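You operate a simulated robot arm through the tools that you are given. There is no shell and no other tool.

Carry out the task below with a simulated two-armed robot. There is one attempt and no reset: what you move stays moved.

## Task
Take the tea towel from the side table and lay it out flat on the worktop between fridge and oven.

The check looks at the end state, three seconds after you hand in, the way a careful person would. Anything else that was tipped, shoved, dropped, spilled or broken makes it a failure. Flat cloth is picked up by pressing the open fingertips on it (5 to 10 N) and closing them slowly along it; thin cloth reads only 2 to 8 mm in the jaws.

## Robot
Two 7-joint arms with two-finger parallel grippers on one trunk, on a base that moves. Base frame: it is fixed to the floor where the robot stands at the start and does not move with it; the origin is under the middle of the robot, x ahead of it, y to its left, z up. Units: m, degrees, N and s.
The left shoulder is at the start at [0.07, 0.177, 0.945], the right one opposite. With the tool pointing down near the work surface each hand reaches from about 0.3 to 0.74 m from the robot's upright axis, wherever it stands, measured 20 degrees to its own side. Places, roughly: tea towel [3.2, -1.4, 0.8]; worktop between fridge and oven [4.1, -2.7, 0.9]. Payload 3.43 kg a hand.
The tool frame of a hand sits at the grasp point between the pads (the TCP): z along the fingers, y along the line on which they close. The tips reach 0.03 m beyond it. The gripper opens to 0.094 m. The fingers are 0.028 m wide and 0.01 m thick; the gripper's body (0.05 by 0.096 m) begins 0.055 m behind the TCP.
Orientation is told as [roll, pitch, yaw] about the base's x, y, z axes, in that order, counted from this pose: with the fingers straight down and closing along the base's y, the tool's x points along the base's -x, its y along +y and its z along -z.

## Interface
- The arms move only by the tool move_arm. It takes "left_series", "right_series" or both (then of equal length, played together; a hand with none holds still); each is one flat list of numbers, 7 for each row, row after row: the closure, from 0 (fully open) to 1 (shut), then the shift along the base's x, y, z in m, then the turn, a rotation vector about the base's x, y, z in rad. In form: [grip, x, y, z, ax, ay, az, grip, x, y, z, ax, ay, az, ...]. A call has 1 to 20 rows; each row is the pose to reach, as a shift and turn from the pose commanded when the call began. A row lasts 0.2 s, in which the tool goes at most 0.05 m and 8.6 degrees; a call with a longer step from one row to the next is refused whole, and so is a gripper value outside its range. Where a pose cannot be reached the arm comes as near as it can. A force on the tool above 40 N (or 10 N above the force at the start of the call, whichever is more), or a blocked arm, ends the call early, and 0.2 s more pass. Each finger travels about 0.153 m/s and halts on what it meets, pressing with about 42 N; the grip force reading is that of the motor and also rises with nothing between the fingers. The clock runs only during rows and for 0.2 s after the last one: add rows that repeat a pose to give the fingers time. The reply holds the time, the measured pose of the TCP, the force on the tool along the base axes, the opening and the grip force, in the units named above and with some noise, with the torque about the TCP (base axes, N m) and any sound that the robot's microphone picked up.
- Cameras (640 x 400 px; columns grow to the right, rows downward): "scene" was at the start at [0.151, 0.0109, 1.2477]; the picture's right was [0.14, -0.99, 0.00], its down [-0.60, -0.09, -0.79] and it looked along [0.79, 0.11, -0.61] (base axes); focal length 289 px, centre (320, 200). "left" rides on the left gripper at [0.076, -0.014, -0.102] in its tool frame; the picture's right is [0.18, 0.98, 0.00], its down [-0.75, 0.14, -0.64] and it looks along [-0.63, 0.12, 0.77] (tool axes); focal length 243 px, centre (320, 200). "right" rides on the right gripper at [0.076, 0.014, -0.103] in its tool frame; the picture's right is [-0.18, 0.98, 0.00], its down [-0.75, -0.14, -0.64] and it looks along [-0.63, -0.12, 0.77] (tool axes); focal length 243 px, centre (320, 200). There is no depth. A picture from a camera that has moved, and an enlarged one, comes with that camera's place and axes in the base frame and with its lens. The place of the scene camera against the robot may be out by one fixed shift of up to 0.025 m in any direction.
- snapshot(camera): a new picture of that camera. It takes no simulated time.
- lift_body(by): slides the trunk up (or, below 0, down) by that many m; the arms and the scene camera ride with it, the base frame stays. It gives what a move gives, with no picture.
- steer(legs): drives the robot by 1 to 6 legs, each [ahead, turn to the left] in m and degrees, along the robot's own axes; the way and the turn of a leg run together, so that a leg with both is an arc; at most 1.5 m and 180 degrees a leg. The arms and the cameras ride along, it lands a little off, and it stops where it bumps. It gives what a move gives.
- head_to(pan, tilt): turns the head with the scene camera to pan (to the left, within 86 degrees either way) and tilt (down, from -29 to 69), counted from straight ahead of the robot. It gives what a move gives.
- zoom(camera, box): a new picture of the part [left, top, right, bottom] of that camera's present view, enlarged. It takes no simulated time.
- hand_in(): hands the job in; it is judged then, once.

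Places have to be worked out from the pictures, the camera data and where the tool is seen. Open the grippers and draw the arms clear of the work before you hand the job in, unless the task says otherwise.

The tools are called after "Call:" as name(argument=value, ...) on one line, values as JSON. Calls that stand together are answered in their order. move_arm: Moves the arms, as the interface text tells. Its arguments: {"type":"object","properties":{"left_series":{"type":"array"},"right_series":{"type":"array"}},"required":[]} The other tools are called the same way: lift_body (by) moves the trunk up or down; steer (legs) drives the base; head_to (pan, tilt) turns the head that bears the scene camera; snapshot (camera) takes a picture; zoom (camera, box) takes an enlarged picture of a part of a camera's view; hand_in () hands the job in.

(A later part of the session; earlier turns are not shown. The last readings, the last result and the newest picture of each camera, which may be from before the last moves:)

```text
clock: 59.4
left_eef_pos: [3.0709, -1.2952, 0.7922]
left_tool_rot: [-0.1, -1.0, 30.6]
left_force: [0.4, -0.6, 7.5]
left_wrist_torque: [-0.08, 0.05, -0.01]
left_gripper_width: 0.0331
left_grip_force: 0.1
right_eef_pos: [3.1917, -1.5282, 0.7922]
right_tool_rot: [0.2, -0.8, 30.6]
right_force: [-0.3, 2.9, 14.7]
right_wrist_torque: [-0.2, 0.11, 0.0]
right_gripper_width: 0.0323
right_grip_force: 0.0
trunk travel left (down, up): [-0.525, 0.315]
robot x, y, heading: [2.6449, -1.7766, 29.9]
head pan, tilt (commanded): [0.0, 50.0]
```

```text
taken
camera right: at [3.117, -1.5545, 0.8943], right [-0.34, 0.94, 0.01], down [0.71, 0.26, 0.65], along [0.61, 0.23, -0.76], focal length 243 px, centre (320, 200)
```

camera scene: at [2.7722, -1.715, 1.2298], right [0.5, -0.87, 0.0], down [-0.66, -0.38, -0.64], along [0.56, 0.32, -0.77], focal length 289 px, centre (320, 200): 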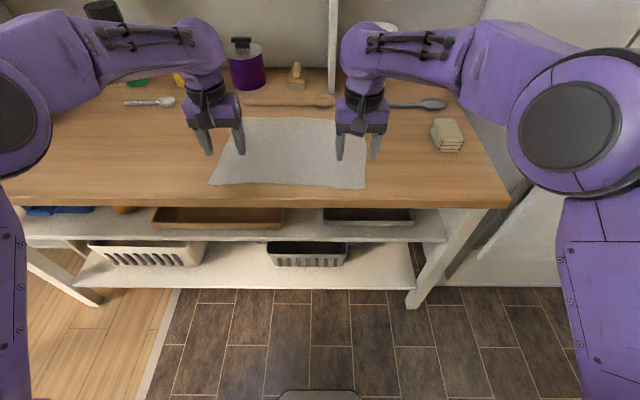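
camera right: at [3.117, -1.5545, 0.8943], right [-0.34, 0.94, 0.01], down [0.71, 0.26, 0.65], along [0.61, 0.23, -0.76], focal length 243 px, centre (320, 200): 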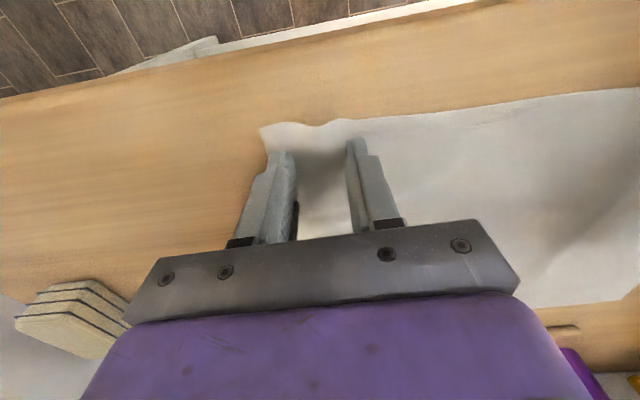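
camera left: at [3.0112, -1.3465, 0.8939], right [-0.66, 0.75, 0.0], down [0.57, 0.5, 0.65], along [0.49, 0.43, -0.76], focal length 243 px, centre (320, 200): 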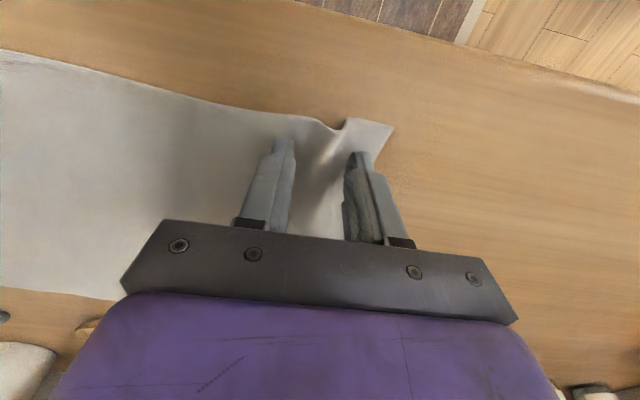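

The cloth is being drawn in and rising as a fold between the fingers of both hands. I go on closing slowly to fully shut.

Call:
move_arm(left_series=[0.68, 0, 0, 0, 0, 0, 0, 0.72, 0, 0, 0, 0, 0, 0, 0.76, 0, 0, 0, 0, 0, 0, 0.8, 0, 0, 0, 0, 0, 0, 0.84, 0, 0, 0, 0, 0, 0, 0.88, 0, 0, 0, 0, 0, 0, 0.92, 0, 0, 0, 0, 0, 0, 0.96, 0, 0, 0, 0, 0, 0, 1.0, 0, 0, 0, 0, 0, 0, 1.0, 0, 0, 0, 0, 0, 0, 1.0, 0, 0, 0, 0, 0, 0], right_series=[0.68, 0, 0, 0, 0, 0, 0, 0.72, 0, 0, 0, 0, 0, 0, 0.76, 0, 0, 0, 0, 0, 0, 0.8, 0, 0, 0, 0, 0, 0, 0.84, 0, 0, 0, 0, 0, 0, 0.88, 0, 0, 0, 0, 0, 0, 0.92, 0, 0, 0, 0, 0, 0, 0.96, 0, 0, 0, 0, 0, 0, 1.0, 0, 0, 0, 0, 0, 0, 1.0, 0, 0, 0, 0, 0, 0, 1.0, 0, 0, 0, 0, 0, 0])

Call:
snapshot(camera="left")

Call:
snapshot(camera="right")

Call:
snapshot(camera="scene")

```text
clock: 61.8
left_eef_pos: [3.0711, -1.2944, 0.7917]
left_tool_rot: [0.0, -0.8, 30.8]
left_force: [2.5, -5.4, 10.9]
left_wrist_torque: [-0.14, -0.07, 0.02]
left_gripper_width: 0.0053
left_grip_force: 39.8
right_eef_pos: [3.1901, -1.5277, 0.7916]
right_tool_rot: [0.3, -0.9, 30.7]
right_force: [-2.5, 6.5, 13.9]
right_wrist_torque: [0.09, 0.17, -0.04]
right_gripper_width: 0.0024
right_grip_force: 36.9
trunk travel left (down, up): [-0.525, 0.315]
robot x, y, heading: [2.6472, -1.7765, 30.2]
head pan, tilt (commanded): [0.0, 50.0]
```

```text
taken
camera left: at [3.0114, -1.3469, 0.8943], right [-0.66, 0.75, 0.0], down [0.57, 0.5, 0.65], along [0.49, 0.43, -0.76], focal length 243 px, centre (320, 200)
```

left: 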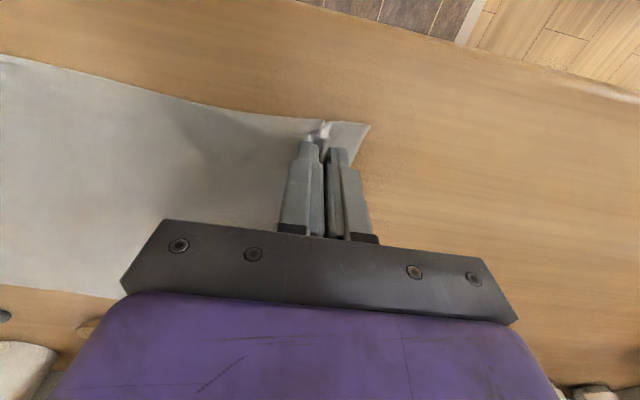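

```text
taken
camera right: at [3.1168, -1.5546, 0.8944], right [-0.34, 0.94, 0.01], down [0.71, 0.25, 0.65], along [0.61, 0.23, -0.76], focal length 243 px, centre (320, 200)
```

right: 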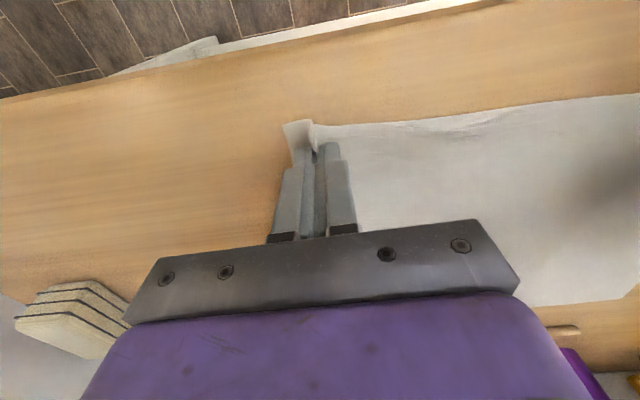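

```text
taken
camera scene: at [2.7712, -1.7153, 1.23], right [0.5, -0.86, 0.0], down [-0.66, -0.38, -0.64], along [0.56, 0.32, -0.76], focal length 289 px, centre (320, 200)
```

scene: 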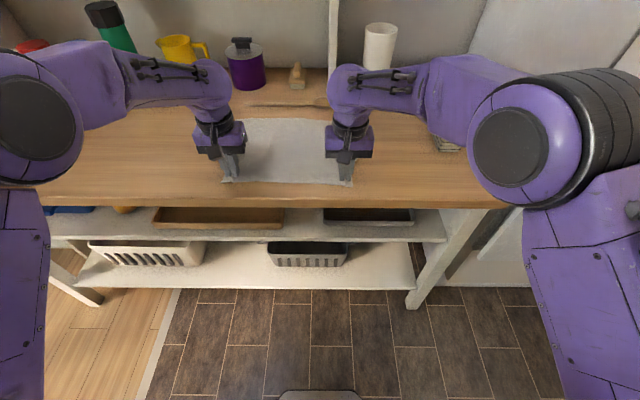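

Grips read 5.3 mm and 2.4 mm, consistent with cloth held. I lift both hands 4 cm to test the hold.

Call:
move_arm(left_series=[1, 0, 0, 0.01, 0, 0, 0, 1, 0, 0, 0.02, 0, 0, 0, 1, 0, 0, 0.03, 0, 0, 0, 1, 0, 0, 0.04, 0, 0, 0], right_series=[1, 0, 0, 0.01, 0, 0, 0, 1, 0, 0, 0.02, 0, 0, 0, 1, 0, 0, 0.03, 0, 0, 0, 1, 0, 0, 0.04, 0, 0, 0])

Call:
snapshot(camera="left")

Call:
snapshot(camera="right")

Call:
snapshot(camera="scene")

```text
clock: 62.8
left_eef_pos: [3.0732, -1.2937, 0.8294]
left_tool_rot: [0.0, -0.8, 30.6]
left_force: [2.6, -4.2, 0.5]
left_wrist_torque: [-0.16, -0.09, 0.05]
left_gripper_width: 0.0021
left_grip_force: 37.5
right_eef_pos: [3.1912, -1.524, 0.8296]
right_tool_rot: [0.2, -0.6, 30.5]
right_force: [-2.4, 5.5, 0.9]
right_wrist_torque: [0.13, 0.03, -0.04]
right_gripper_width: 0.0024
right_grip_force: 37.1
trunk travel left (down, up): [-0.525, 0.315]
robot x, y, heading: [2.6472, -1.7775, 30.2]
head pan, tilt (commanded): [0.0, 50.0]
```

```text
taken
camera left: at [3.0133, -1.3455, 0.932], right [-0.66, 0.75, 0.0], down [0.57, 0.5, 0.65], along [0.49, 0.43, -0.76], focal length 243 px, centre (320, 200)
```

left: 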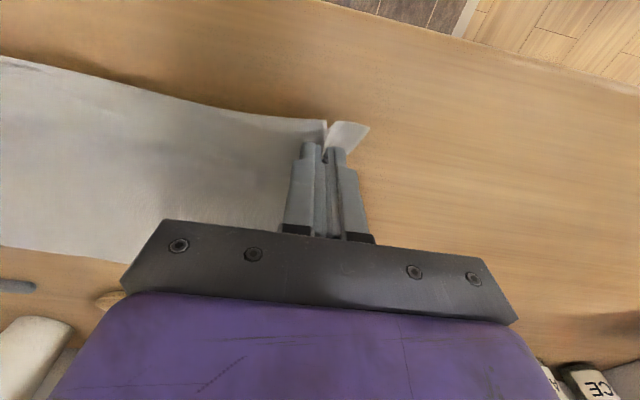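

```text
taken
camera right: at [3.1188, -1.5512, 0.9331], right [-0.34, 0.94, 0.01], down [0.72, 0.26, 0.65], along [0.61, 0.23, -0.76], focal length 243 px, centre (320, 200)
```

right: 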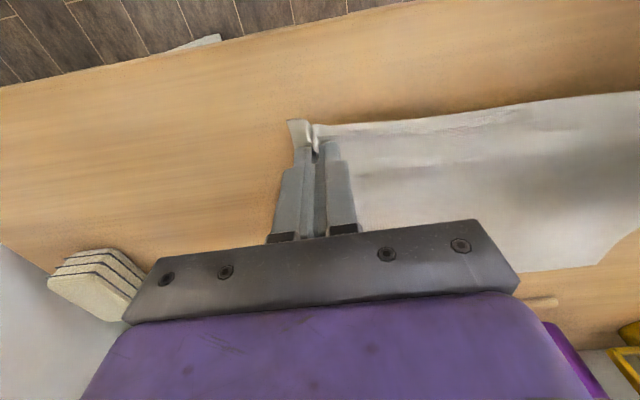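

```text
taken
camera scene: at [2.7734, -1.7138, 1.2296], right [0.5, -0.86, 0.0], down [-0.66, -0.38, -0.64], along [0.56, 0.32, -0.77], focal length 289 px, centre (320, 200)
```

scene: 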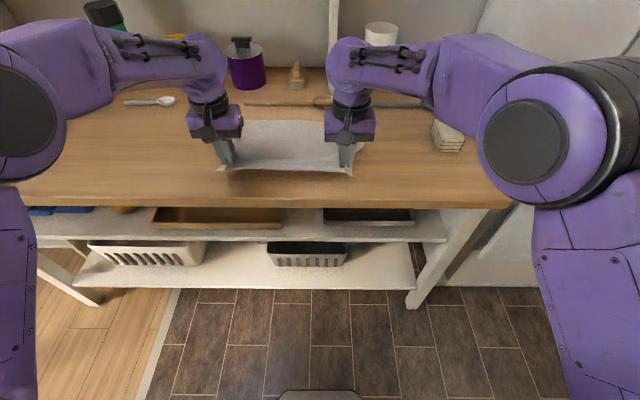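

Both corners hold, with about 5 N tension between the hands. I ease the hands 2 mm together and raise the trunk 0.15 m, watching that the back edge slides clear.

Call:
move_arm(left_series=[1, 0.001, -0.002, 0, 0, 0, 0, 1, 0.001, -0.002, 0, 0, 0, 0], right_series=[1, -0.001, 0.002, 0, 0, 0, 0, 1, -0.001, 0.002, 0, 0, 0, 0])

Call:
lift_body(by=0.15)

Call:
snapshot(camera="scene")

```text
clock: 63.4
left_eef_pos: [3.0738, -1.2951, 0.8301]
left_tool_rot: [0.1, -0.6, 30.7]
left_force: [1.5, -1.9, -0.5]
left_wrist_torque: [-0.06, -0.04, -0.05]
left_gripper_width: 0.0022
left_grip_force: 36.9
right_eef_pos: [3.1922, -1.5245, 0.8296]
right_tool_rot: [0.2, -0.6, 30.6]
right_force: [-1.2, 1.8, 0.5]
right_wrist_torque: [0.07, 0.02, 0.01]
right_gripper_width: 0.0024
right_grip_force: 37.3
trunk travel left (down, up): [-0.525, 0.315]
robot x, y, heading: [2.6509, -1.7729, 30.3]
head pan, tilt (commanded): [0.0, 50.0]
```

```text
clock: 65.1
left_eef_pos: [3.0754, -1.2956, 0.9789]
left_tool_rot: [0.1, -0.7, 30.7]
left_force: [1.4, -1.8, 0.2]
left_wrist_torque: [-0.02, 0.0, 0.0]
left_gripper_width: 0.0025
left_grip_force: 37.1
right_eef_pos: [3.191, -1.5236, 0.9794]
right_tool_rot: [0.2, -0.6, 30.6]
right_force: [-0.7, 3.3, 0.8]
right_wrist_torque: [0.08, 0.06, 0.0]
right_gripper_width: 0.0023
right_grip_force: 36.9
trunk travel left (down, up): [-0.675, 0.165]
robot x, y, heading: [2.6493, -1.7762, 29.9]
head pan, tilt (commanded): [0.0, 50.0]
```

```text
taken
camera scene: at [2.7742, -1.7133, 1.3795], right [0.5, -0.86, 0.0], down [-0.66, -0.38, -0.64], along [0.56, 0.32, -0.77], focal length 289 px, centre (320, 200)
```

scene: 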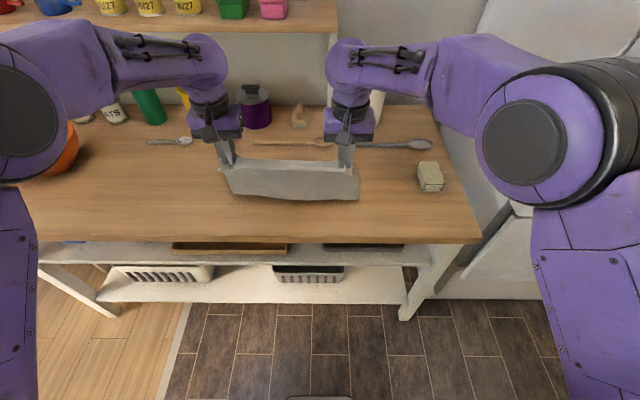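

The towel is hanging from both hands, its far part sliding in cleanly and the spoon and spatula untouched. I raise the trunk another 0.16 m.

Call:
lift_body(by=0.16)

Call:
snapshot(camera="scene")

```text
clock: 67.0
left_eef_pos: [3.0737, -1.2945, 1.1384]
left_tool_rot: [0.1, -0.7, 30.7]
left_force: [0.7, -1.3, -0.6]
left_wrist_torque: [-0.07, -0.06, 0.0]
left_gripper_width: 0.0022
left_grip_force: 36.8
right_eef_pos: [3.1924, -1.5237, 1.1401]
right_tool_rot: [0.2, -0.5, 30.7]
right_force: [-0.7, 2.3, -0.6]
right_wrist_torque: [0.05, 0.0, -0.03]
right_gripper_width: 0.0023
right_grip_force: 37.2
trunk travel left (down, up): [-0.835, 0.005]
robot x, y, heading: [2.6473, -1.7739, 30.1]
head pan, tilt (commanded): [0.0, 50.0]
```

```text
taken
camera scene: at [2.7742, -1.7133, 1.5395], right [0.5, -0.86, 0.0], down [-0.66, -0.38, -0.64], along [0.56, 0.32, -0.77], focal length 289 px, centre (320, 200)
```

scene: 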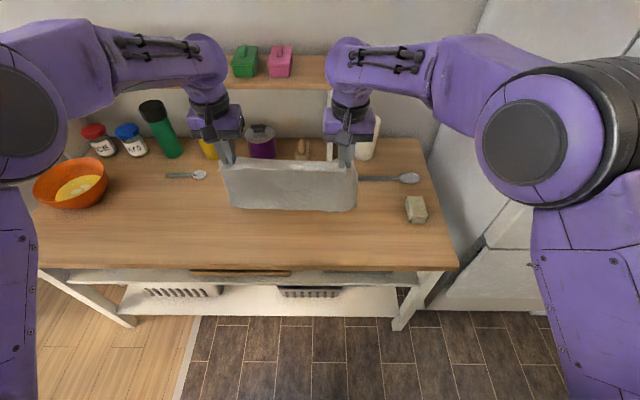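

The towel hangs free and nothing on the table was disturbed. I raise the hands 0.1 m more and draw them 0.1 m toward the robot before backing away.

Call:
move_arm(left_series=[1, -0.017, -0.01, 0.02, 0, 0, 0, 1, -0.035, -0.02, 0.04, 0, 0, 0, 1, -0.052, -0.03, 0.06, 0, 0, 0, 1, -0.069, -0.04, 0.08, 0, 0, 0, 1, -0.0865, -0.05, 0.1, 0, 0, 0, 1, -0.0865, -0.05, 0.1, 0, 0, 0], right_series=[1, -0.017, -0.01, 0.02, 0, 0, 0, 1, -0.035, -0.02, 0.04, 0, 0, 0, 1, -0.052, -0.03, 0.06, 0, 0, 0, 1, -0.069, -0.04, 0.08, 0, 0, 0, 1, -0.0865, -0.05, 0.1, 0, 0, 0, 1, -0.0865, -0.05, 0.1, 0, 0, 0])

Call:
steer(legs=[[-0.25, 0]])

Call:
head_to(pan=-50, tilt=25)

Call:
snapshot(camera="scene")

```text
clock: 68.3
left_eef_pos: [2.9862, -1.3443, 1.2377]
left_tool_rot: [0.1, -0.5, 30.8]
left_force: [1.1, -2.9, -0.1]
left_wrist_torque: [-0.08, -0.02, -0.01]
left_gripper_width: 0.0024
left_grip_force: 36.5
right_eef_pos: [3.1054, -1.5729, 1.2405]
right_tool_rot: [0.1, -0.5, 30.5]
right_force: [-0.2, 1.2, 0.0]
right_wrist_torque: [0.02, 0.02, -0.03]
right_gripper_width: 0.0024
right_grip_force: 37.3
trunk travel left (down, up): [-0.835, 0.005]
robot x, y, heading: [2.6474, -1.7735, 30.0]
head pan, tilt (commanded): [0.0, 50.0]
```

```text
clock: 70.2
left_eef_pos: [2.7616, -1.4739, 1.237]
left_tool_rot: [0.1, -0.6, 30.8]
left_force: [0.8, -1.6, 0.1]
left_wrist_torque: [-0.06, -0.05, 0.04]
left_gripper_width: 0.0024
left_grip_force: 37.1
right_eef_pos: [2.8821, -1.7013, 1.2401]
right_tool_rot: [0.2, -0.6, 30.7]
right_force: [-0.8, 1.8, 0.1]
right_wrist_torque: [0.01, 0.02, -0.03]
right_gripper_width: 0.0022
right_grip_force: 37.2
trunk travel left (down, up): [-0.835, 0.005]
robot x, y, heading: [2.4233, -1.9023, 30.2]
head pan, tilt (commanded): [0.0, 50.0]
```

```text
clock: 71.4
left_eef_pos: [2.7612, -1.4746, 1.2389]
left_tool_rot: [0.0, -0.7, 30.8]
left_force: [1.6, -2.5, -0.1]
left_wrist_torque: [-0.1, -0.01, 0.0]
left_gripper_width: 0.0023
left_grip_force: 37.3
right_eef_pos: [2.8805, -1.7014, 1.2406]
right_tool_rot: [0.2, -0.6, 30.7]
right_force: [-0.2, 1.8, 0.8]
right_wrist_torque: [0.07, 0.04, 0.01]
right_gripper_width: 0.0022
right_grip_force: 37.0
trunk travel left (down, up): [-0.835, 0.005]
robot x, y, heading: [2.4256, -1.9046, 30.3]
head pan, tilt (commanded): [-50.0, 25.0]
```

```text
taken
camera scene: at [2.5714, -1.9126, 1.5769], right [-0.34, -0.94, 0.0], down [-0.4, 0.14, -0.91], along [0.85, -0.31, -0.42], focal length 289 px, centre (320, 200)
```

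scene: 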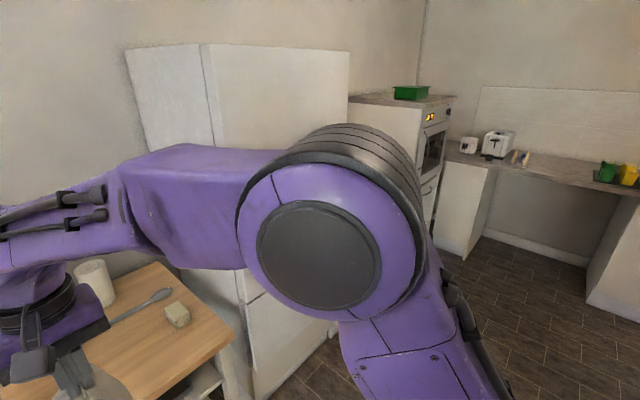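

The right elbow blocks the view and the passage between pillar and fridge is only about 1.1 m wide, so I need to know how far the elbows stick out. I look at both elbows from other head angles.

Call:
head_to(pan=-10, tilt=40)

Call:
snapshot(camera="scene")

Call:
head_to(pan=-86, tilt=25)

Call:
snapshot(camera="scene")

```text
clock: 72.5
left_eef_pos: [2.7607, -1.4751, 1.2384]
left_tool_rot: [-0.1, -0.7, 31.0]
left_force: [1.1, -1.7, 0.0]
left_wrist_torque: [-0.06, -0.04, 0.02]
left_gripper_width: 0.0022
left_grip_force: 37.5
right_eef_pos: [2.8807, -1.7019, 1.2407]
right_tool_rot: [0.2, -0.6, 30.7]
right_force: [-0.7, 1.7, 0.3]
right_wrist_torque: [0.07, 0.05, -0.05]
right_gripper_width: 0.0022
right_grip_force: 36.7
trunk travel left (down, up): [-0.835, 0.005]
robot x, y, heading: [2.4275, -1.9061, 30.3]
head pan, tilt (commanded): [-10.0, 40.0]
```

```text
taken
camera scene: at [2.5639, -1.8527, 1.5537], right [0.35, -0.94, 0.0], down [-0.6, -0.22, -0.77], along [0.72, 0.26, -0.64], focal length 289 px, centre (320, 200)
```

scene: 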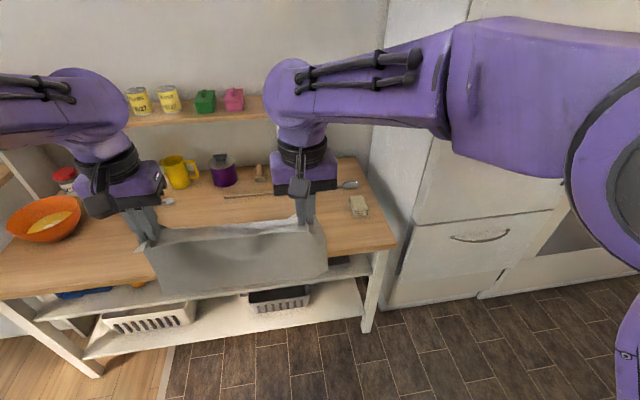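

```text
clock: 73.9
left_eef_pos: [2.7602, -1.4741, 1.2378]
left_tool_rot: [0.1, -0.7, 31.0]
left_force: [0.3, -0.5, 0.3]
left_wrist_torque: [-0.06, -0.04, 0.01]
left_gripper_width: 0.0025
left_grip_force: 36.7
right_eef_pos: [2.8805, -1.702, 1.2408]
right_tool_rot: [0.2, -0.7, 30.7]
right_force: [-1.5, 3.0, -0.7]
right_wrist_torque: [0.04, 0.01, -0.05]
right_gripper_width: 0.0024
right_grip_force: 36.9
trunk travel left (down, up): [-0.835, 0.005]
robot x, y, heading: [2.4236, -1.9028, 30.5]
head pan, tilt (commanded): [-85.9, 25.0]
```

```text
taken
camera scene: at [2.5361, -1.958, 1.577], right [-0.83, -0.56, 0.0], down [-0.24, 0.35, -0.91], along [0.51, -0.75, -0.42], focal length 289 px, centre (320, 200)
```

scene: 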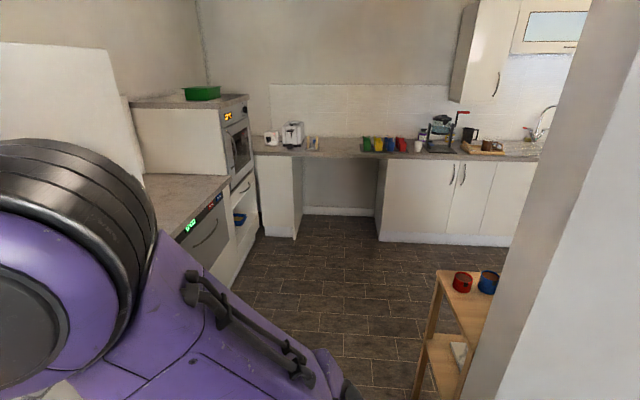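

From here the worktop niche is visible and looks clear; the elbow is only ~0.2 m off-axis, so half-width is about 0.3 m. Pillar edge and a small cart lie to the right of the passage, so I go 0.2 m ahead, then turn right to run parallel to the fridge front.

Call:
steer(legs=[[0.2, 0], [0, -90]])

Call:
head_to(pan=0, tilt=35)

Call:
snapshot(camera="scene")

```text
clock: 79.4
left_eef_pos: [3.0241, -2.1457, 1.2373]
left_tool_rot: [0.0, -0.7, -59.8]
left_force: [-0.7, -1.2, -0.9]
left_wrist_torque: [-0.01, 0.05, 0.06]
left_gripper_width: 0.0025
left_grip_force: 36.5
right_eef_pos: [2.7968, -2.2624, 1.2399]
right_tool_rot: [0.2, -0.6, -60.0]
right_force: [2.1, 1.5, 0.3]
right_wrist_torque: [0.05, -0.07, -0.03]
right_gripper_width: 0.0023
right_grip_force: 36.8
trunk travel left (down, up): [-0.835, 0.005]
robot x, y, heading: [2.5946, -1.807, -60.3]
head pan, tilt (commanded): [-85.9, 25.0]
```

```text
clock: 81.0
left_eef_pos: [3.0238, -2.1463, 1.2382]
left_tool_rot: [0.1, -0.7, -59.9]
left_force: [-2.6, -1.1, -0.3]
left_wrist_torque: [-0.02, 0.07, 0.09]
left_gripper_width: 0.0023
left_grip_force: 37.0
right_eef_pos: [2.7961, -2.263, 1.24]
right_tool_rot: [0.2, -0.6, -59.8]
right_force: [2.0, 0.8, 0.7]
right_wrist_torque: [0.03, -0.05, 0.04]
right_gripper_width: 0.0023
right_grip_force: 37.3
trunk travel left (down, up): [-0.835, 0.005]
robot x, y, heading: [2.5933, -1.8072, -60.5]
head pan, tilt (commanded): [0.0, 35.0]
```

```text
taken
camera scene: at [2.6802, -1.9281, 1.5613], right [-0.87, -0.49, 0.0], down [-0.28, 0.5, -0.82], along [0.4, -0.71, -0.57], focal length 289 px, centre (320, 200)
```

scene: 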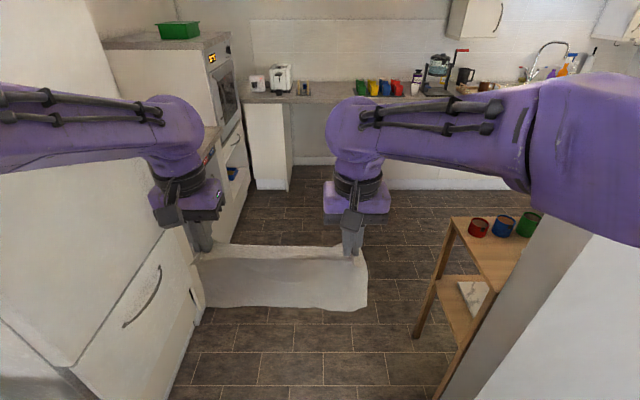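

The corridor view shows the cart's leg line at offset ~0.8 and the fridge front at ~2.08, with my path at 1.34 and half-width ~0.32, so it is clear. I drive 0.75 m, check, then continue.

Call:
steer(legs=[[0.75, 2]])

Call:
snapshot(camera="scene")

```text
clock: 85.0
left_eef_pos: [3.4047, -2.7666, 1.2382]
left_tool_rot: [0.0, -0.9, -58.2]
left_force: [-2.5, -1.3, 0.0]
left_wrist_torque: [-0.04, 0.05, 0.04]
left_gripper_width: 0.0023
left_grip_force: 37.2
right_eef_pos: [3.1788, -2.8883, 1.2398]
right_tool_rot: [0.2, -0.6, -58.3]
right_force: [1.9, 1.2, 0.2]
right_wrist_torque: [0.01, -0.06, -0.01]
right_gripper_width: 0.0025
right_grip_force: 36.8
trunk travel left (down, up): [-0.835, 0.005]
robot x, y, heading: [2.9686, -2.4384, -59.0]
head pan, tilt (commanded): [0.0, 35.0]
```

```text
taken
camera scene: at [3.0544, -2.5571, 1.5614], right [-0.85, -0.52, 0.0], down [-0.3, 0.49, -0.82], along [0.42, -0.7, -0.57], focal length 289 px, centre (320, 200)
```

scene: 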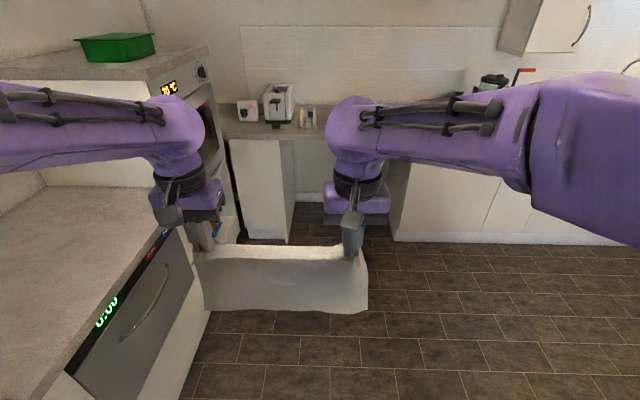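

The worktop on the left is empty and its front edge lies about 0.53 m to my left. I drive the remaining 0.76 m to its middle and turn left to face it.

Call:
steer(legs=[[0.76, -1], [0, 90]])

Call:
head_to(pan=0, tilt=45)

Call:
snapshot(camera="scene")

```text
clock: 92.8
left_eef_pos: [3.6916, -2.6595, 1.2388]
left_tool_rot: [0.1, -0.7, 30.3]
left_force: [1.2, -2.4, -0.7]
left_wrist_torque: [-0.06, -0.02, -0.03]
left_gripper_width: 0.0024
left_grip_force: 37.1
right_eef_pos: [3.8084, -2.8872, 1.241]
right_tool_rot: [0.2, -0.6, 30.2]
right_force: [-1.3, 1.3, -0.1]
right_wrist_torque: [0.04, 0.02, -0.08]
right_gripper_width: 0.0023
right_grip_force: 36.4
trunk travel left (down, up): [-0.835, 0.005]
robot x, y, heading: [3.3519, -3.0864, 29.6]
head pan, tilt (commanded): [0.0, 35.0]
```

```text
clock: 93.6
left_eef_pos: [3.6918, -2.6594, 1.2383]
left_tool_rot: [0.0, -0.7, 30.3]
left_force: [0.4, -2.1, -0.5]
left_wrist_torque: [-0.04, -0.01, -0.08]
left_gripper_width: 0.0023
left_grip_force: 37.4
right_eef_pos: [3.8064, -2.8873, 1.2407]
right_tool_rot: [0.2, -0.6, 30.2]
right_force: [-1.4, 1.7, -0.6]
right_wrist_torque: [0.03, 0.0, -0.05]
right_gripper_width: 0.0023
right_grip_force: 36.8
trunk travel left (down, up): [-0.835, 0.005]
robot x, y, heading: [3.3543, -3.087, 29.7]
head pan, tilt (commanded): [0.0, 45.0]
```

```text
taken
camera scene: at [3.481, -3.0238, 1.5465], right [0.5, -0.87, 0.0], down [-0.61, -0.35, -0.71], along [0.61, 0.35, -0.71], focal length 289 px, centre (320, 200)
```

scene: 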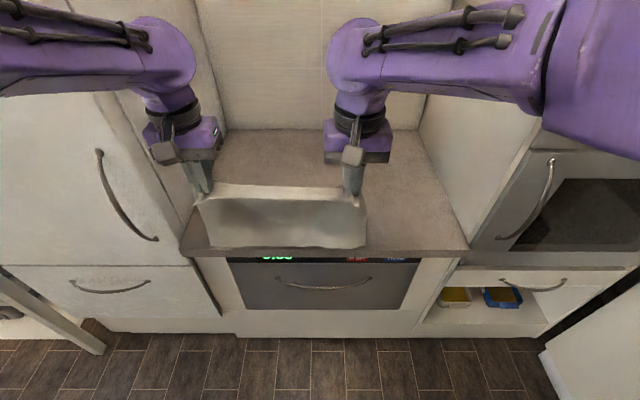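

I now face the worktop squarely: front edge about 0.58 m ahead, niche ~0.75 m wide, surface empty. I check the hanging towel with the wrist cameras before moving in.

Call:
snapshot(camera="left")

Call:
snapshot(camera="right")

Call:
zoom(camera="scene", box=[160, 110, 480, 310])

```text
taken
camera left: at [3.6314, -2.7105, 1.3407], right [-0.65, 0.76, 0.0], down [0.57, 0.5, 0.65], along [0.49, 0.43, -0.76], focal length 243 px, centre (320, 200)
```

left: 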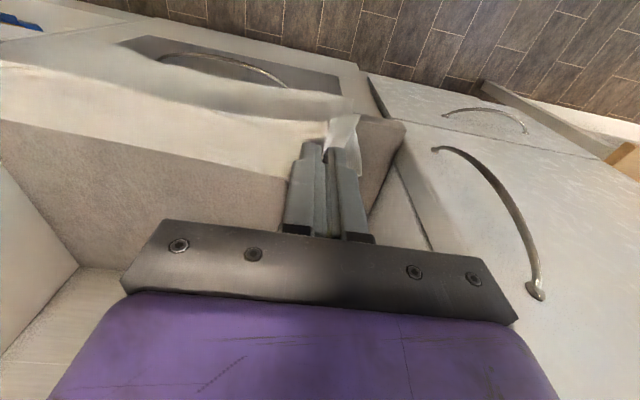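

```text
taken
camera right: at [3.7341, -2.914, 1.3434], right [-0.33, 0.94, 0.01], down [0.72, 0.25, 0.65], along [0.61, 0.22, -0.76], focal length 243 px, centre (320, 200)
```

right: 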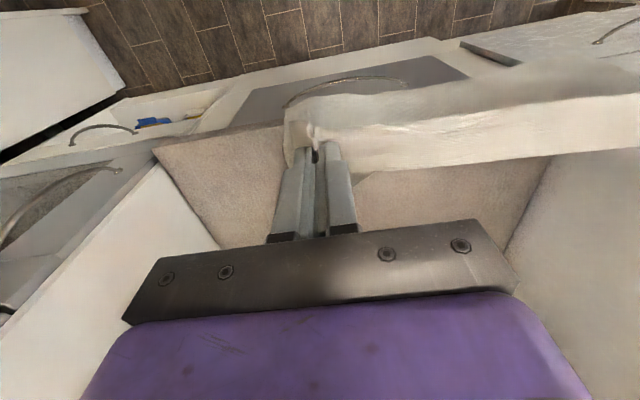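

```text
2.00 times, centred on (320, 210) of scene
camera zoom: at [3.481, -3.0238, 1.5465], right [0.5, -0.87, 0.0], down [-0.61, -0.35, -0.71], along [0.61, 0.35, -0.71], focal length 578 px, centre (320, 180)
```

zoom: 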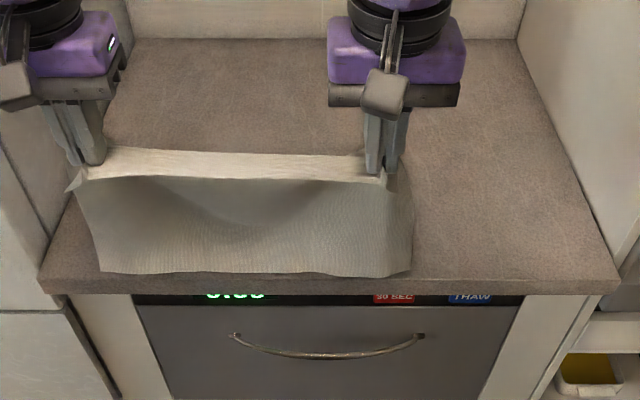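

The towel hangs evenly between both hands above the worktop level. I move the base 0.17 m in toward the worktop (front edge then ~0.41 m ahead of the axis).

Call:
steer(legs=[[0.17, 0]])

Call:
snapshot(camera="scene")

```text
clock: 95.0
left_eef_pos: [3.8287, -2.5801, 1.2397]
left_tool_rot: [0.0, -0.9, 30.4]
left_force: [1.6, -1.8, -0.4]
left_wrist_torque: [-0.06, -0.05, -0.02]
left_gripper_width: 0.0023
left_grip_force: 37.4
right_eef_pos: [3.9458, -2.8086, 1.2422]
right_tool_rot: [0.2, -0.7, 30.2]
right_force: [-1.6, 2.8, -0.1]
right_wrist_torque: [0.07, 0.02, -0.06]
right_gripper_width: 0.0024
right_grip_force: 37.2
trunk travel left (down, up): [-0.835, 0.005]
robot x, y, heading: [3.4936, -3.0063, 30.1]
head pan, tilt (commanded): [0.0, 45.0]
```

```text
taken
camera scene: at [3.6182, -2.945, 1.5468], right [0.5, -0.87, 0.0], down [-0.61, -0.35, -0.71], along [0.61, 0.35, -0.71], focal length 289 px, centre (320, 200)
```

scene: 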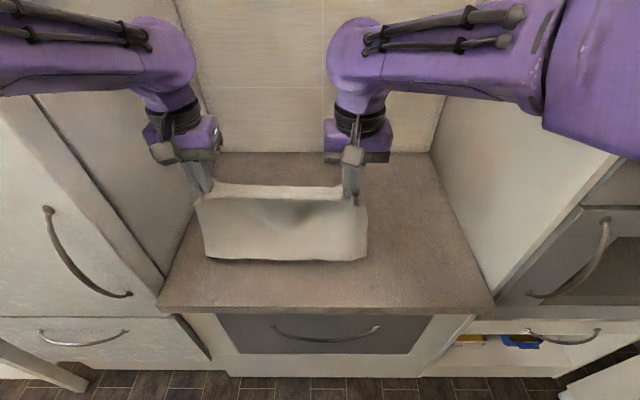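

Hands are at offset 2.02, about 7 cm behind the worktop's front edge, which is near where the held edge should finish. I extend both hands 0.22 m deeper over the worktop so the free edge can touch down at the back.

Call:
move_arm(left_series=[1, 0.038, 0.022, 0, 0, 0, 0, 1, 0.076, 0.044, 0, 0, 0, 0, 1, 0.114, 0.066, 0, 0, 0, 0, 1, 0.152, 0.088, 0, 0, 0, 0, 1, 0.19, 0.11, 0, 0, 0, 0, 1, 0.19, 0.11, 0, 0, 0, 0], right_series=[1, 0.038, 0.022, 0, 0, 0, 0, 1, 0.076, 0.044, 0, 0, 0, 0, 1, 0.114, 0.066, 0, 0, 0, 0, 1, 0.152, 0.088, 0, 0, 0, 0, 1, 0.19, 0.11, 0, 0, 0, 0, 1, 0.19, 0.11, 0, 0, 0, 0])

Call:
snapshot(camera="scene")

Call:
snapshot(camera="left")

```text
clock: 96.4
left_eef_pos: [3.979, -2.5021, 1.2365]
left_tool_rot: [-1.1, -0.8, 30.0]
left_force: [8.2, -16.5, -0.8]
left_wrist_torque: [-0.53, -0.27, 0.04]
left_gripper_width: 0.0023
left_grip_force: 36.9
left hand out of reach, approached as far as the arm can: row 4, 5, 6
right_eef_pos: [4.0942, -2.7428, 1.2235]
right_tool_rot: [1.3, -0.5, 30.7]
right_force: [-9.1, 17.7, 0.6]
right_wrist_torque: [0.54, 0.25, -0.07]
right_gripper_width: 0.0023
right_grip_force: 36.9
right hand out of reach, approached as far as the arm can: row 4, 5, 6
trunk travel left (down, up): [-0.835, 0.005]
robot x, y, heading: [3.4889, -3.0043, 30.0]
head pan, tilt (commanded): [0.0, 45.0]
stopped in row 6 (left hand): the force on the tool passed its limit at 42 N (the readings are from after the stop); the commanded pose is now the measured one
```

```text
taken
camera scene: at [3.6223, -2.943, 1.5464], right [0.5, -0.87, 0.0], down [-0.61, -0.35, -0.71], along [0.61, 0.35, -0.71], focal length 289 px, centre (320, 200)
```

scene: 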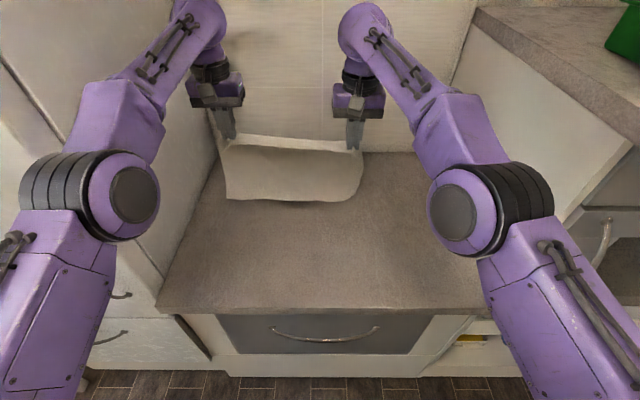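

```text
taken
camera left: at [3.9174, -2.55, 1.3394], right [-0.65, 0.76, -0.02], down [0.57, 0.5, 0.65], along [0.5, 0.41, -0.76], focal length 243 px, centre (320, 200)
```

left: 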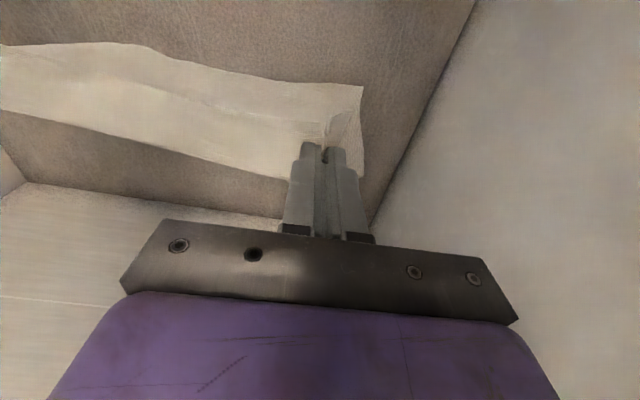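

The hands reached about 0.66 m before running out of reach, and the spread raised tension to ~18 N. I relieve that at once: draw the hands back slightly, 5 mm toward each other each, and level them.

Call:
move_arm(left_series=[1, -0.0096, -0.0084, 0, 0, 0, 0, 1, -0.0192, -0.0168, -0.001, 0.01, 0, 0, 1, -0.0192, -0.0168, -0.001, 0.019, 0, 0, 1, -0.0192, -0.0168, -0.001, 0.019, 0, 0], right_series=[1, -0.0034, 0.0009, 0.006, 0, 0, 0, 1, -0.0068, 0.0018, 0.012, -0.01, 0, 0, 1, -0.0068, 0.0018, 0.012, -0.019, 0, 0, 1, -0.0068, 0.0018, 0.012, -0.019, 0, 0])

```text
clock: 97.4
left_eef_pos: [3.9571, -2.5164, 1.2358]
left_tool_rot: [0.3, -1.4, 30.1]
left_force: [7.3, -13.4, 0.4]
left_wrist_torque: [-0.37, -0.21, 0.07]
left_gripper_width: 0.0023
left_grip_force: 37.3
right_eef_pos: [4.089, -2.7461, 1.2355]
right_tool_rot: [0.1, -0.1, 30.6]
right_force: [-6.7, 12.4, 0.2]
right_wrist_torque: [0.38, 0.21, -0.1]
right_gripper_width: 0.0024
right_grip_force: 37.2
trunk travel left (down, up): [-0.835, 0.005]
robot x, y, heading: [3.4905, -3.0072, 30.1]
head pan, tilt (commanded): [0.0, 45.0]
```

Tension is still ~14 N with the hands 0.265 m apart; I bring them 5 mm closer each.

Call:
move_arm(left_series=[1, 0.0025, -0.0043, 0, 0, 0, 0, 1, 0.0025, -0.0043, 0, 0, 0, 0, 1, 0.0025, -0.0043, 0, 0, 0, 0], right_series=[1, -0.0025, 0.0043, 0, 0, 0, 0, 1, -0.0025, 0.0043, 0, 0, 0, 0, 1, -0.0025, 0.0043, 0, 0, 0, 0])

Call:
snapshot(camera="scene")

```text
clock: 98.2
left_eef_pos: [3.959, -2.519, 1.2359]
left_tool_rot: [0.2, -1.3, 30.1]
left_force: [1.7, -3.5, -0.2]
left_wrist_torque: [-0.12, -0.01, 0.02]
left_gripper_width: 0.0024
left_grip_force: 37.3
right_eef_pos: [4.086, -2.744, 1.2346]
right_tool_rot: [0.0, -0.2, 30.6]
right_force: [-0.9, 3.1, 0.0]
right_wrist_torque: [0.12, 0.06, -0.04]
right_gripper_width: 0.0022
right_grip_force: 36.9
right hand out of reach, approached as far as the arm can: row 1, 2, 3
trunk travel left (down, up): [-0.835, 0.005]
robot x, y, heading: [3.4886, -3.0095, 29.9]
head pan, tilt (commanded): [0.0, 45.0]
```

```text
taken
camera scene: at [3.6213, -2.9431, 1.5465], right [0.5, -0.87, 0.0], down [-0.61, -0.35, -0.71], along [0.61, 0.35, -0.71], focal length 289 px, centre (320, 200)
```

scene: 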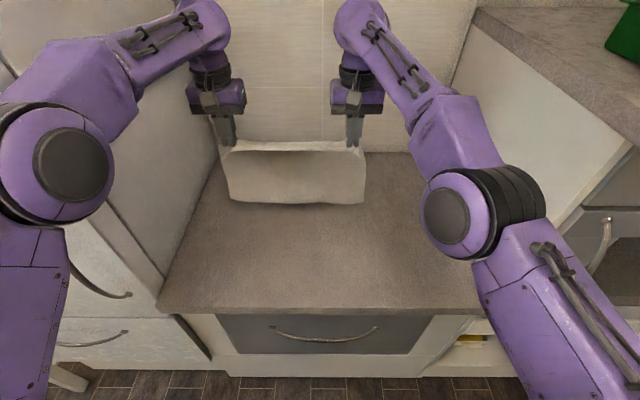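

Tension is back to ~3 N. The hands sit 6 cm left of the robot's centre line, which stretches the right arm; I shift both 5 cm to the right, then check.

Call:
move_arm(left_series=[1, 0.0085, -0.0145, 0, 0, 0, 0, 1, 0.017, -0.029, 0, 0, 0, 0, 1, 0.025, -0.0433, 0, 0, 0, 0, 1, 0.025, -0.0433, 0, 0, 0, 0], right_series=[1, 0.0085, -0.0145, 0, 0, 0, 0, 1, 0.017, -0.029, 0, 0, 0, 0, 1, 0.025, -0.0433, 0, 0, 0, 0, 1, 0.025, -0.0433, 0, 0, 0, 0])

Call:
snapshot(camera="scene")

```text
clock: 99.2
left_eef_pos: [3.9825, -2.5627, 1.2368]
left_tool_rot: [0.2, -1.2, 30.1]
left_force: [1.5, -4.5, -0.7]
left_wrist_torque: [-0.11, -0.08, 0.02]
left_gripper_width: 0.0024
left_grip_force: 37.4
right_eef_pos: [4.1121, -2.7868, 1.2338]
right_tool_rot: [0.1, -0.1, 30.6]
right_force: [-3.1, 4.1, -1.1]
right_wrist_torque: [0.12, 0.08, -0.07]
right_gripper_width: 0.0025
right_grip_force: 37.0
trunk travel left (down, up): [-0.835, 0.005]
robot x, y, heading: [3.4925, -3.0051, 29.8]
head pan, tilt (commanded): [0.0, 45.0]
```

```text
taken
camera scene: at [3.6212, -2.9428, 1.5465], right [0.5, -0.87, 0.0], down [-0.61, -0.35, -0.71], along [0.61, 0.35, -0.71], focal length 289 px, centre (320, 200)
```

scene: 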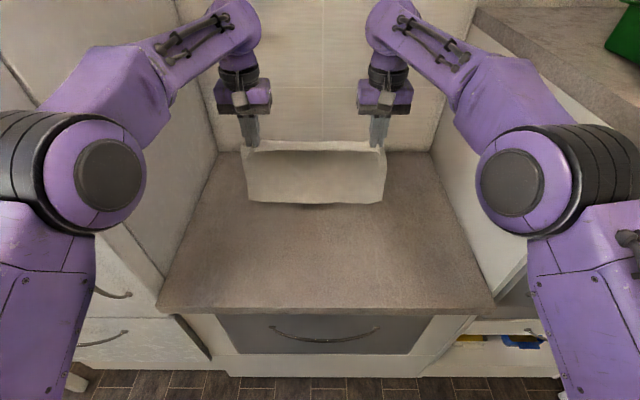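

Now the arms are symmetric and well inside the niche width. I move the base 0.07 m closer.

Call:
steer(legs=[[0.07, 0]])

Call:
snapshot(camera="scene")

```text
clock: 100.2
left_eef_pos: [4.0397, -2.5308, 1.2435]
left_tool_rot: [0.4, -1.9, 30.2]
left_force: [3.1, -3.4, 2.2]
left_wrist_torque: [-0.14, -0.02, 0.01]
left_gripper_width: 0.0024
left_grip_force: 37.8
right_eef_pos: [4.1692, -2.7534, 1.2424]
right_tool_rot: [0.0, -0.8, 30.7]
right_force: [-1.9, 2.6, 0.2]
right_wrist_torque: [0.11, 0.13, -0.08]
right_gripper_width: 0.0024
right_grip_force: 37.7
trunk travel left (down, up): [-0.835, 0.005]
robot x, y, heading: [3.5564, -2.9698, 30.0]
head pan, tilt (commanded): [0.0, 45.0]
```

```text
taken
camera scene: at [3.687, -2.9056, 1.546], right [0.5, -0.87, 0.0], down [-0.61, -0.35, -0.71], along [0.61, 0.35, -0.71], focal length 289 px, centre (320, 200)
```

scene: 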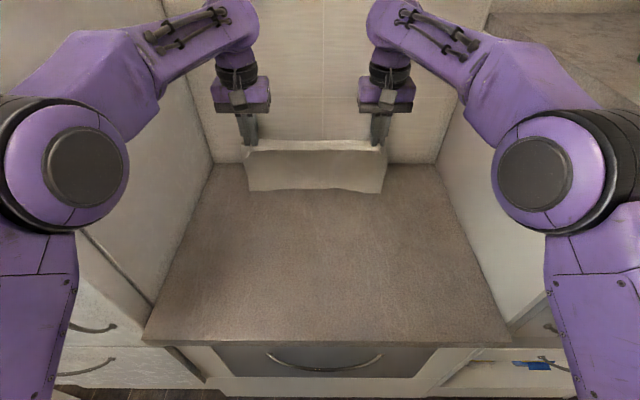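

Hands are now at offset 2.23, nicely over the rear part of the worktop. I use the wrist cameras to see where the towel's free bottom edge hangs.

Call:
snapshot(camera="left")

Call:
snapshot(camera="right")

Call:
zoom(camera="scene", box=[200, 100, 440, 250])

```text
taken
camera left: at [3.9772, -2.5825, 1.3445], right [-0.65, 0.76, 0.0], down [0.56, 0.49, 0.67], along [0.51, 0.44, -0.74], focal length 243 px, centre (320, 200)
```

left: 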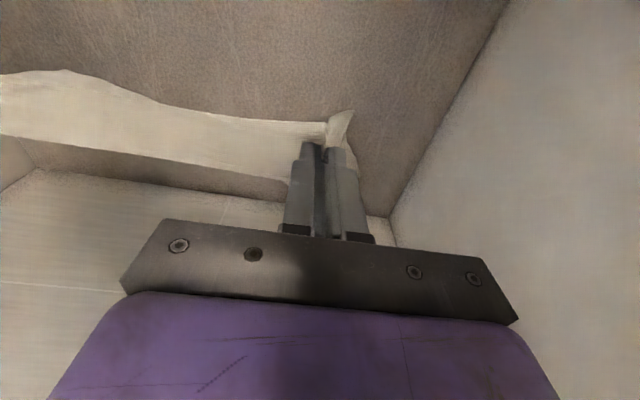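

```text
taken
camera right: at [4.0947, -2.7801, 1.3452], right [-0.34, 0.94, 0.0], down [0.71, 0.26, 0.65], along [0.61, 0.22, -0.76], focal length 243 px, centre (320, 200)
```

right: 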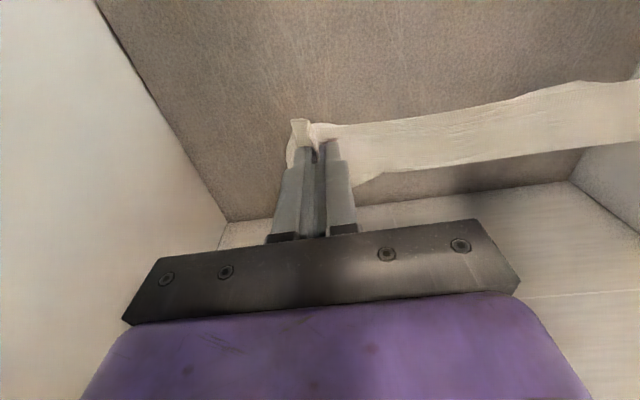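

```text
2.67 times, centred on (320, 175) of scene
camera zoom: at [3.687, -2.9056, 1.546], right [0.5, -0.87, 0.0], down [-0.61, -0.35, -0.71], along [0.61, 0.35, -0.71], focal length 770 px, centre (320, 267)
```

zoom: 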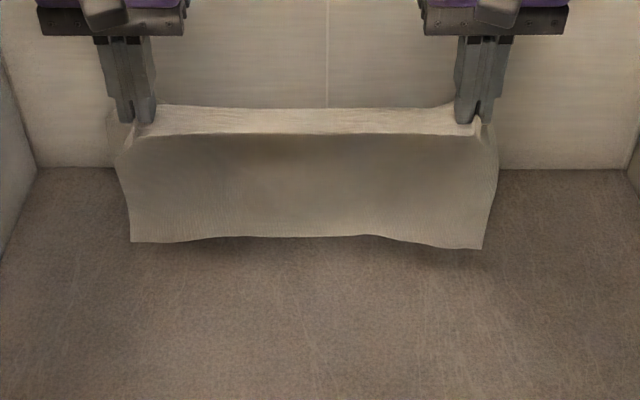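

The towel leaves the grips forward and hangs down, its free edge at roughly offset 2.29, z ~1.02, clear of the wall. I lower the trunk 0.09 m so the free edge comes close to the worktop.

Call:
lift_body(by=-0.09)

Call:
snapshot(camera="scene")

Call:
zoom(camera="scene", box=[200, 100, 440, 250])

```text
clock: 101.5
left_eef_pos: [4.0357, -2.5312, 1.1558]
left_tool_rot: [0.2, -2.0, 30.3]
left_force: [1.5, -4.9, 0.7]
left_wrist_torque: [-0.13, -0.05, 0.02]
left_gripper_width: 0.0024
left_grip_force: 37.0
right_eef_pos: [4.1663, -2.7553, 1.1542]
right_tool_rot: [0.1, -0.7, 30.5]
right_force: [-2.6, 3.5, -0.2]
right_wrist_torque: [0.14, 0.08, -0.07]
right_gripper_width: 0.0023
right_grip_force: 36.5
trunk travel left (down, up): [-0.745, 0.095]
robot x, y, heading: [3.5529, -2.9706, 30.1]
head pan, tilt (commanded): [0.0, 45.0]
```

```text
taken
camera scene: at [3.6836, -2.9072, 1.4564], right [0.5, -0.87, 0.0], down [-0.61, -0.35, -0.71], along [0.61, 0.35, -0.71], focal length 289 px, centre (320, 200)
```

scene: 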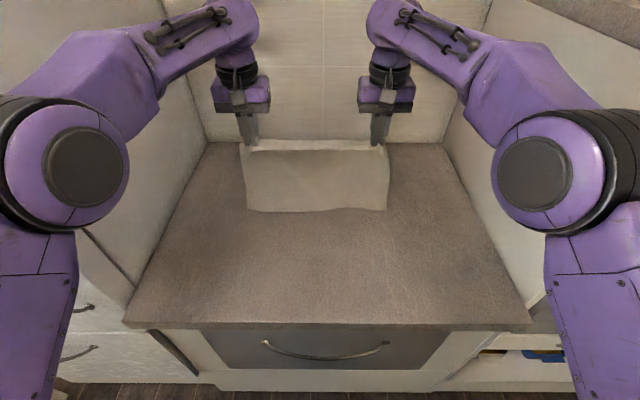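

```text
2.67 times, centred on (320, 175) of scene
camera zoom: at [3.6836, -2.9072, 1.4564], right [0.5, -0.87, 0.0], down [-0.61, -0.35, -0.71], along [0.61, 0.35, -0.71], focal length 770 px, centre (320, 267)
```

zoom: 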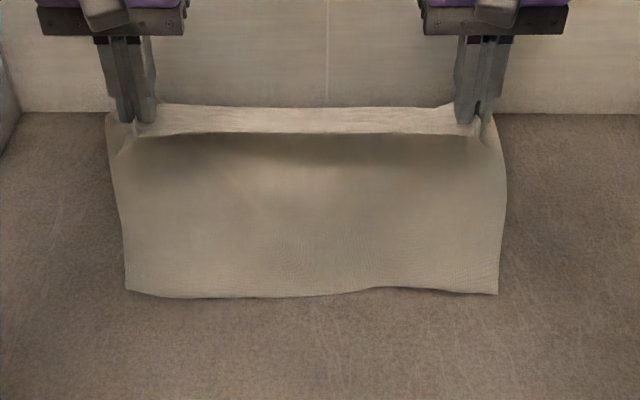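

The free edge has just touched the worktop and slid a few cm toward me (it now shows at row 210). I raise the hands 3 cm so it swings free again before laying it down with a backward motion.

Call:
move_arm(left_series=[1, 0, 0, 0.015, 0, 0, 0, 1, 0, 0, 0.03, 0, 0, 0, 1, 0, 0, 0.03, 0, 0, 0, 1, 0, 0, 0.03, 0, 0, 0], right_series=[1, 0, 0, 0.015, 0, 0, 0, 1, 0, 0, 0.03, 0, 0, 0, 1, 0, 0, 0.03, 0, 0, 0, 1, 0, 0, 0.03, 0, 0, 0])

Call:
zoom(camera="scene", box=[200, 100, 440, 250])

Call:
snapshot(camera="left")

```text
clock: 102.5
left_eef_pos: [4.0367, -2.5321, 1.185]
left_tool_rot: [0.3, -2.0, 30.2]
left_force: [1.1, -2.7, 0.4]
left_wrist_torque: [-0.12, -0.06, 0.0]
left_gripper_width: 0.0024
left_grip_force: 37.3
right_eef_pos: [4.1676, -2.7546, 1.1827]
right_tool_rot: [0.0, -0.7, 30.5]
right_force: [-1.4, 2.5, -0.2]
right_wrist_torque: [0.08, 0.07, -0.11]
right_gripper_width: 0.0024
right_grip_force: 36.9
trunk travel left (down, up): [-0.745, 0.095]
robot x, y, heading: [3.5567, -2.9734, 29.9]
head pan, tilt (commanded): [0.0, 45.0]
```

```text
2.67 times, centred on (320, 175) of scene
camera zoom: at [3.6838, -2.9072, 1.4564], right [0.5, -0.87, 0.0], down [-0.61, -0.35, -0.71], along [0.61, 0.35, -0.71], focal length 770 px, centre (320, 267)
```

zoom: 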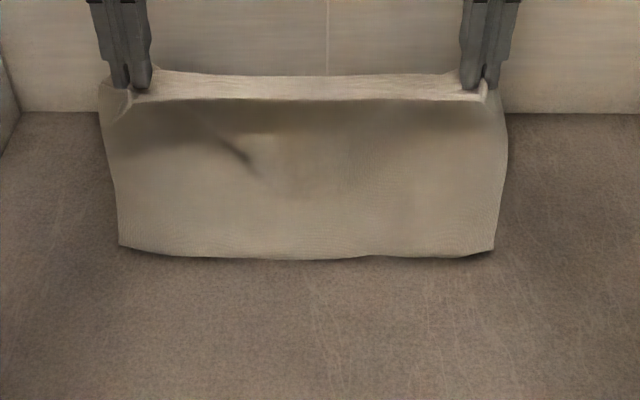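

```text
taken
camera left: at [3.975, -2.5851, 1.2861], right [-0.65, 0.76, 0.0], down [0.56, 0.49, 0.67], along [0.51, 0.44, -0.74], focal length 243 px, centre (320, 200)
```

left: 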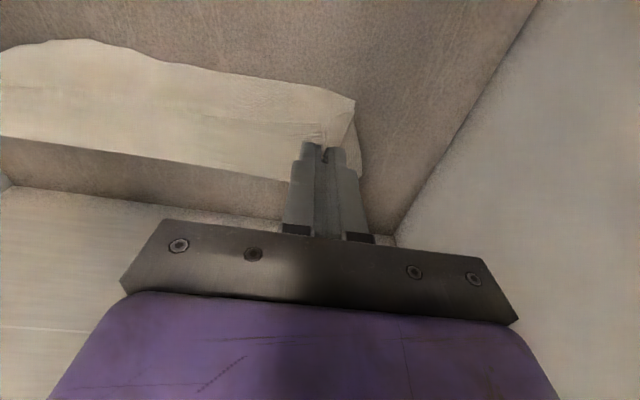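

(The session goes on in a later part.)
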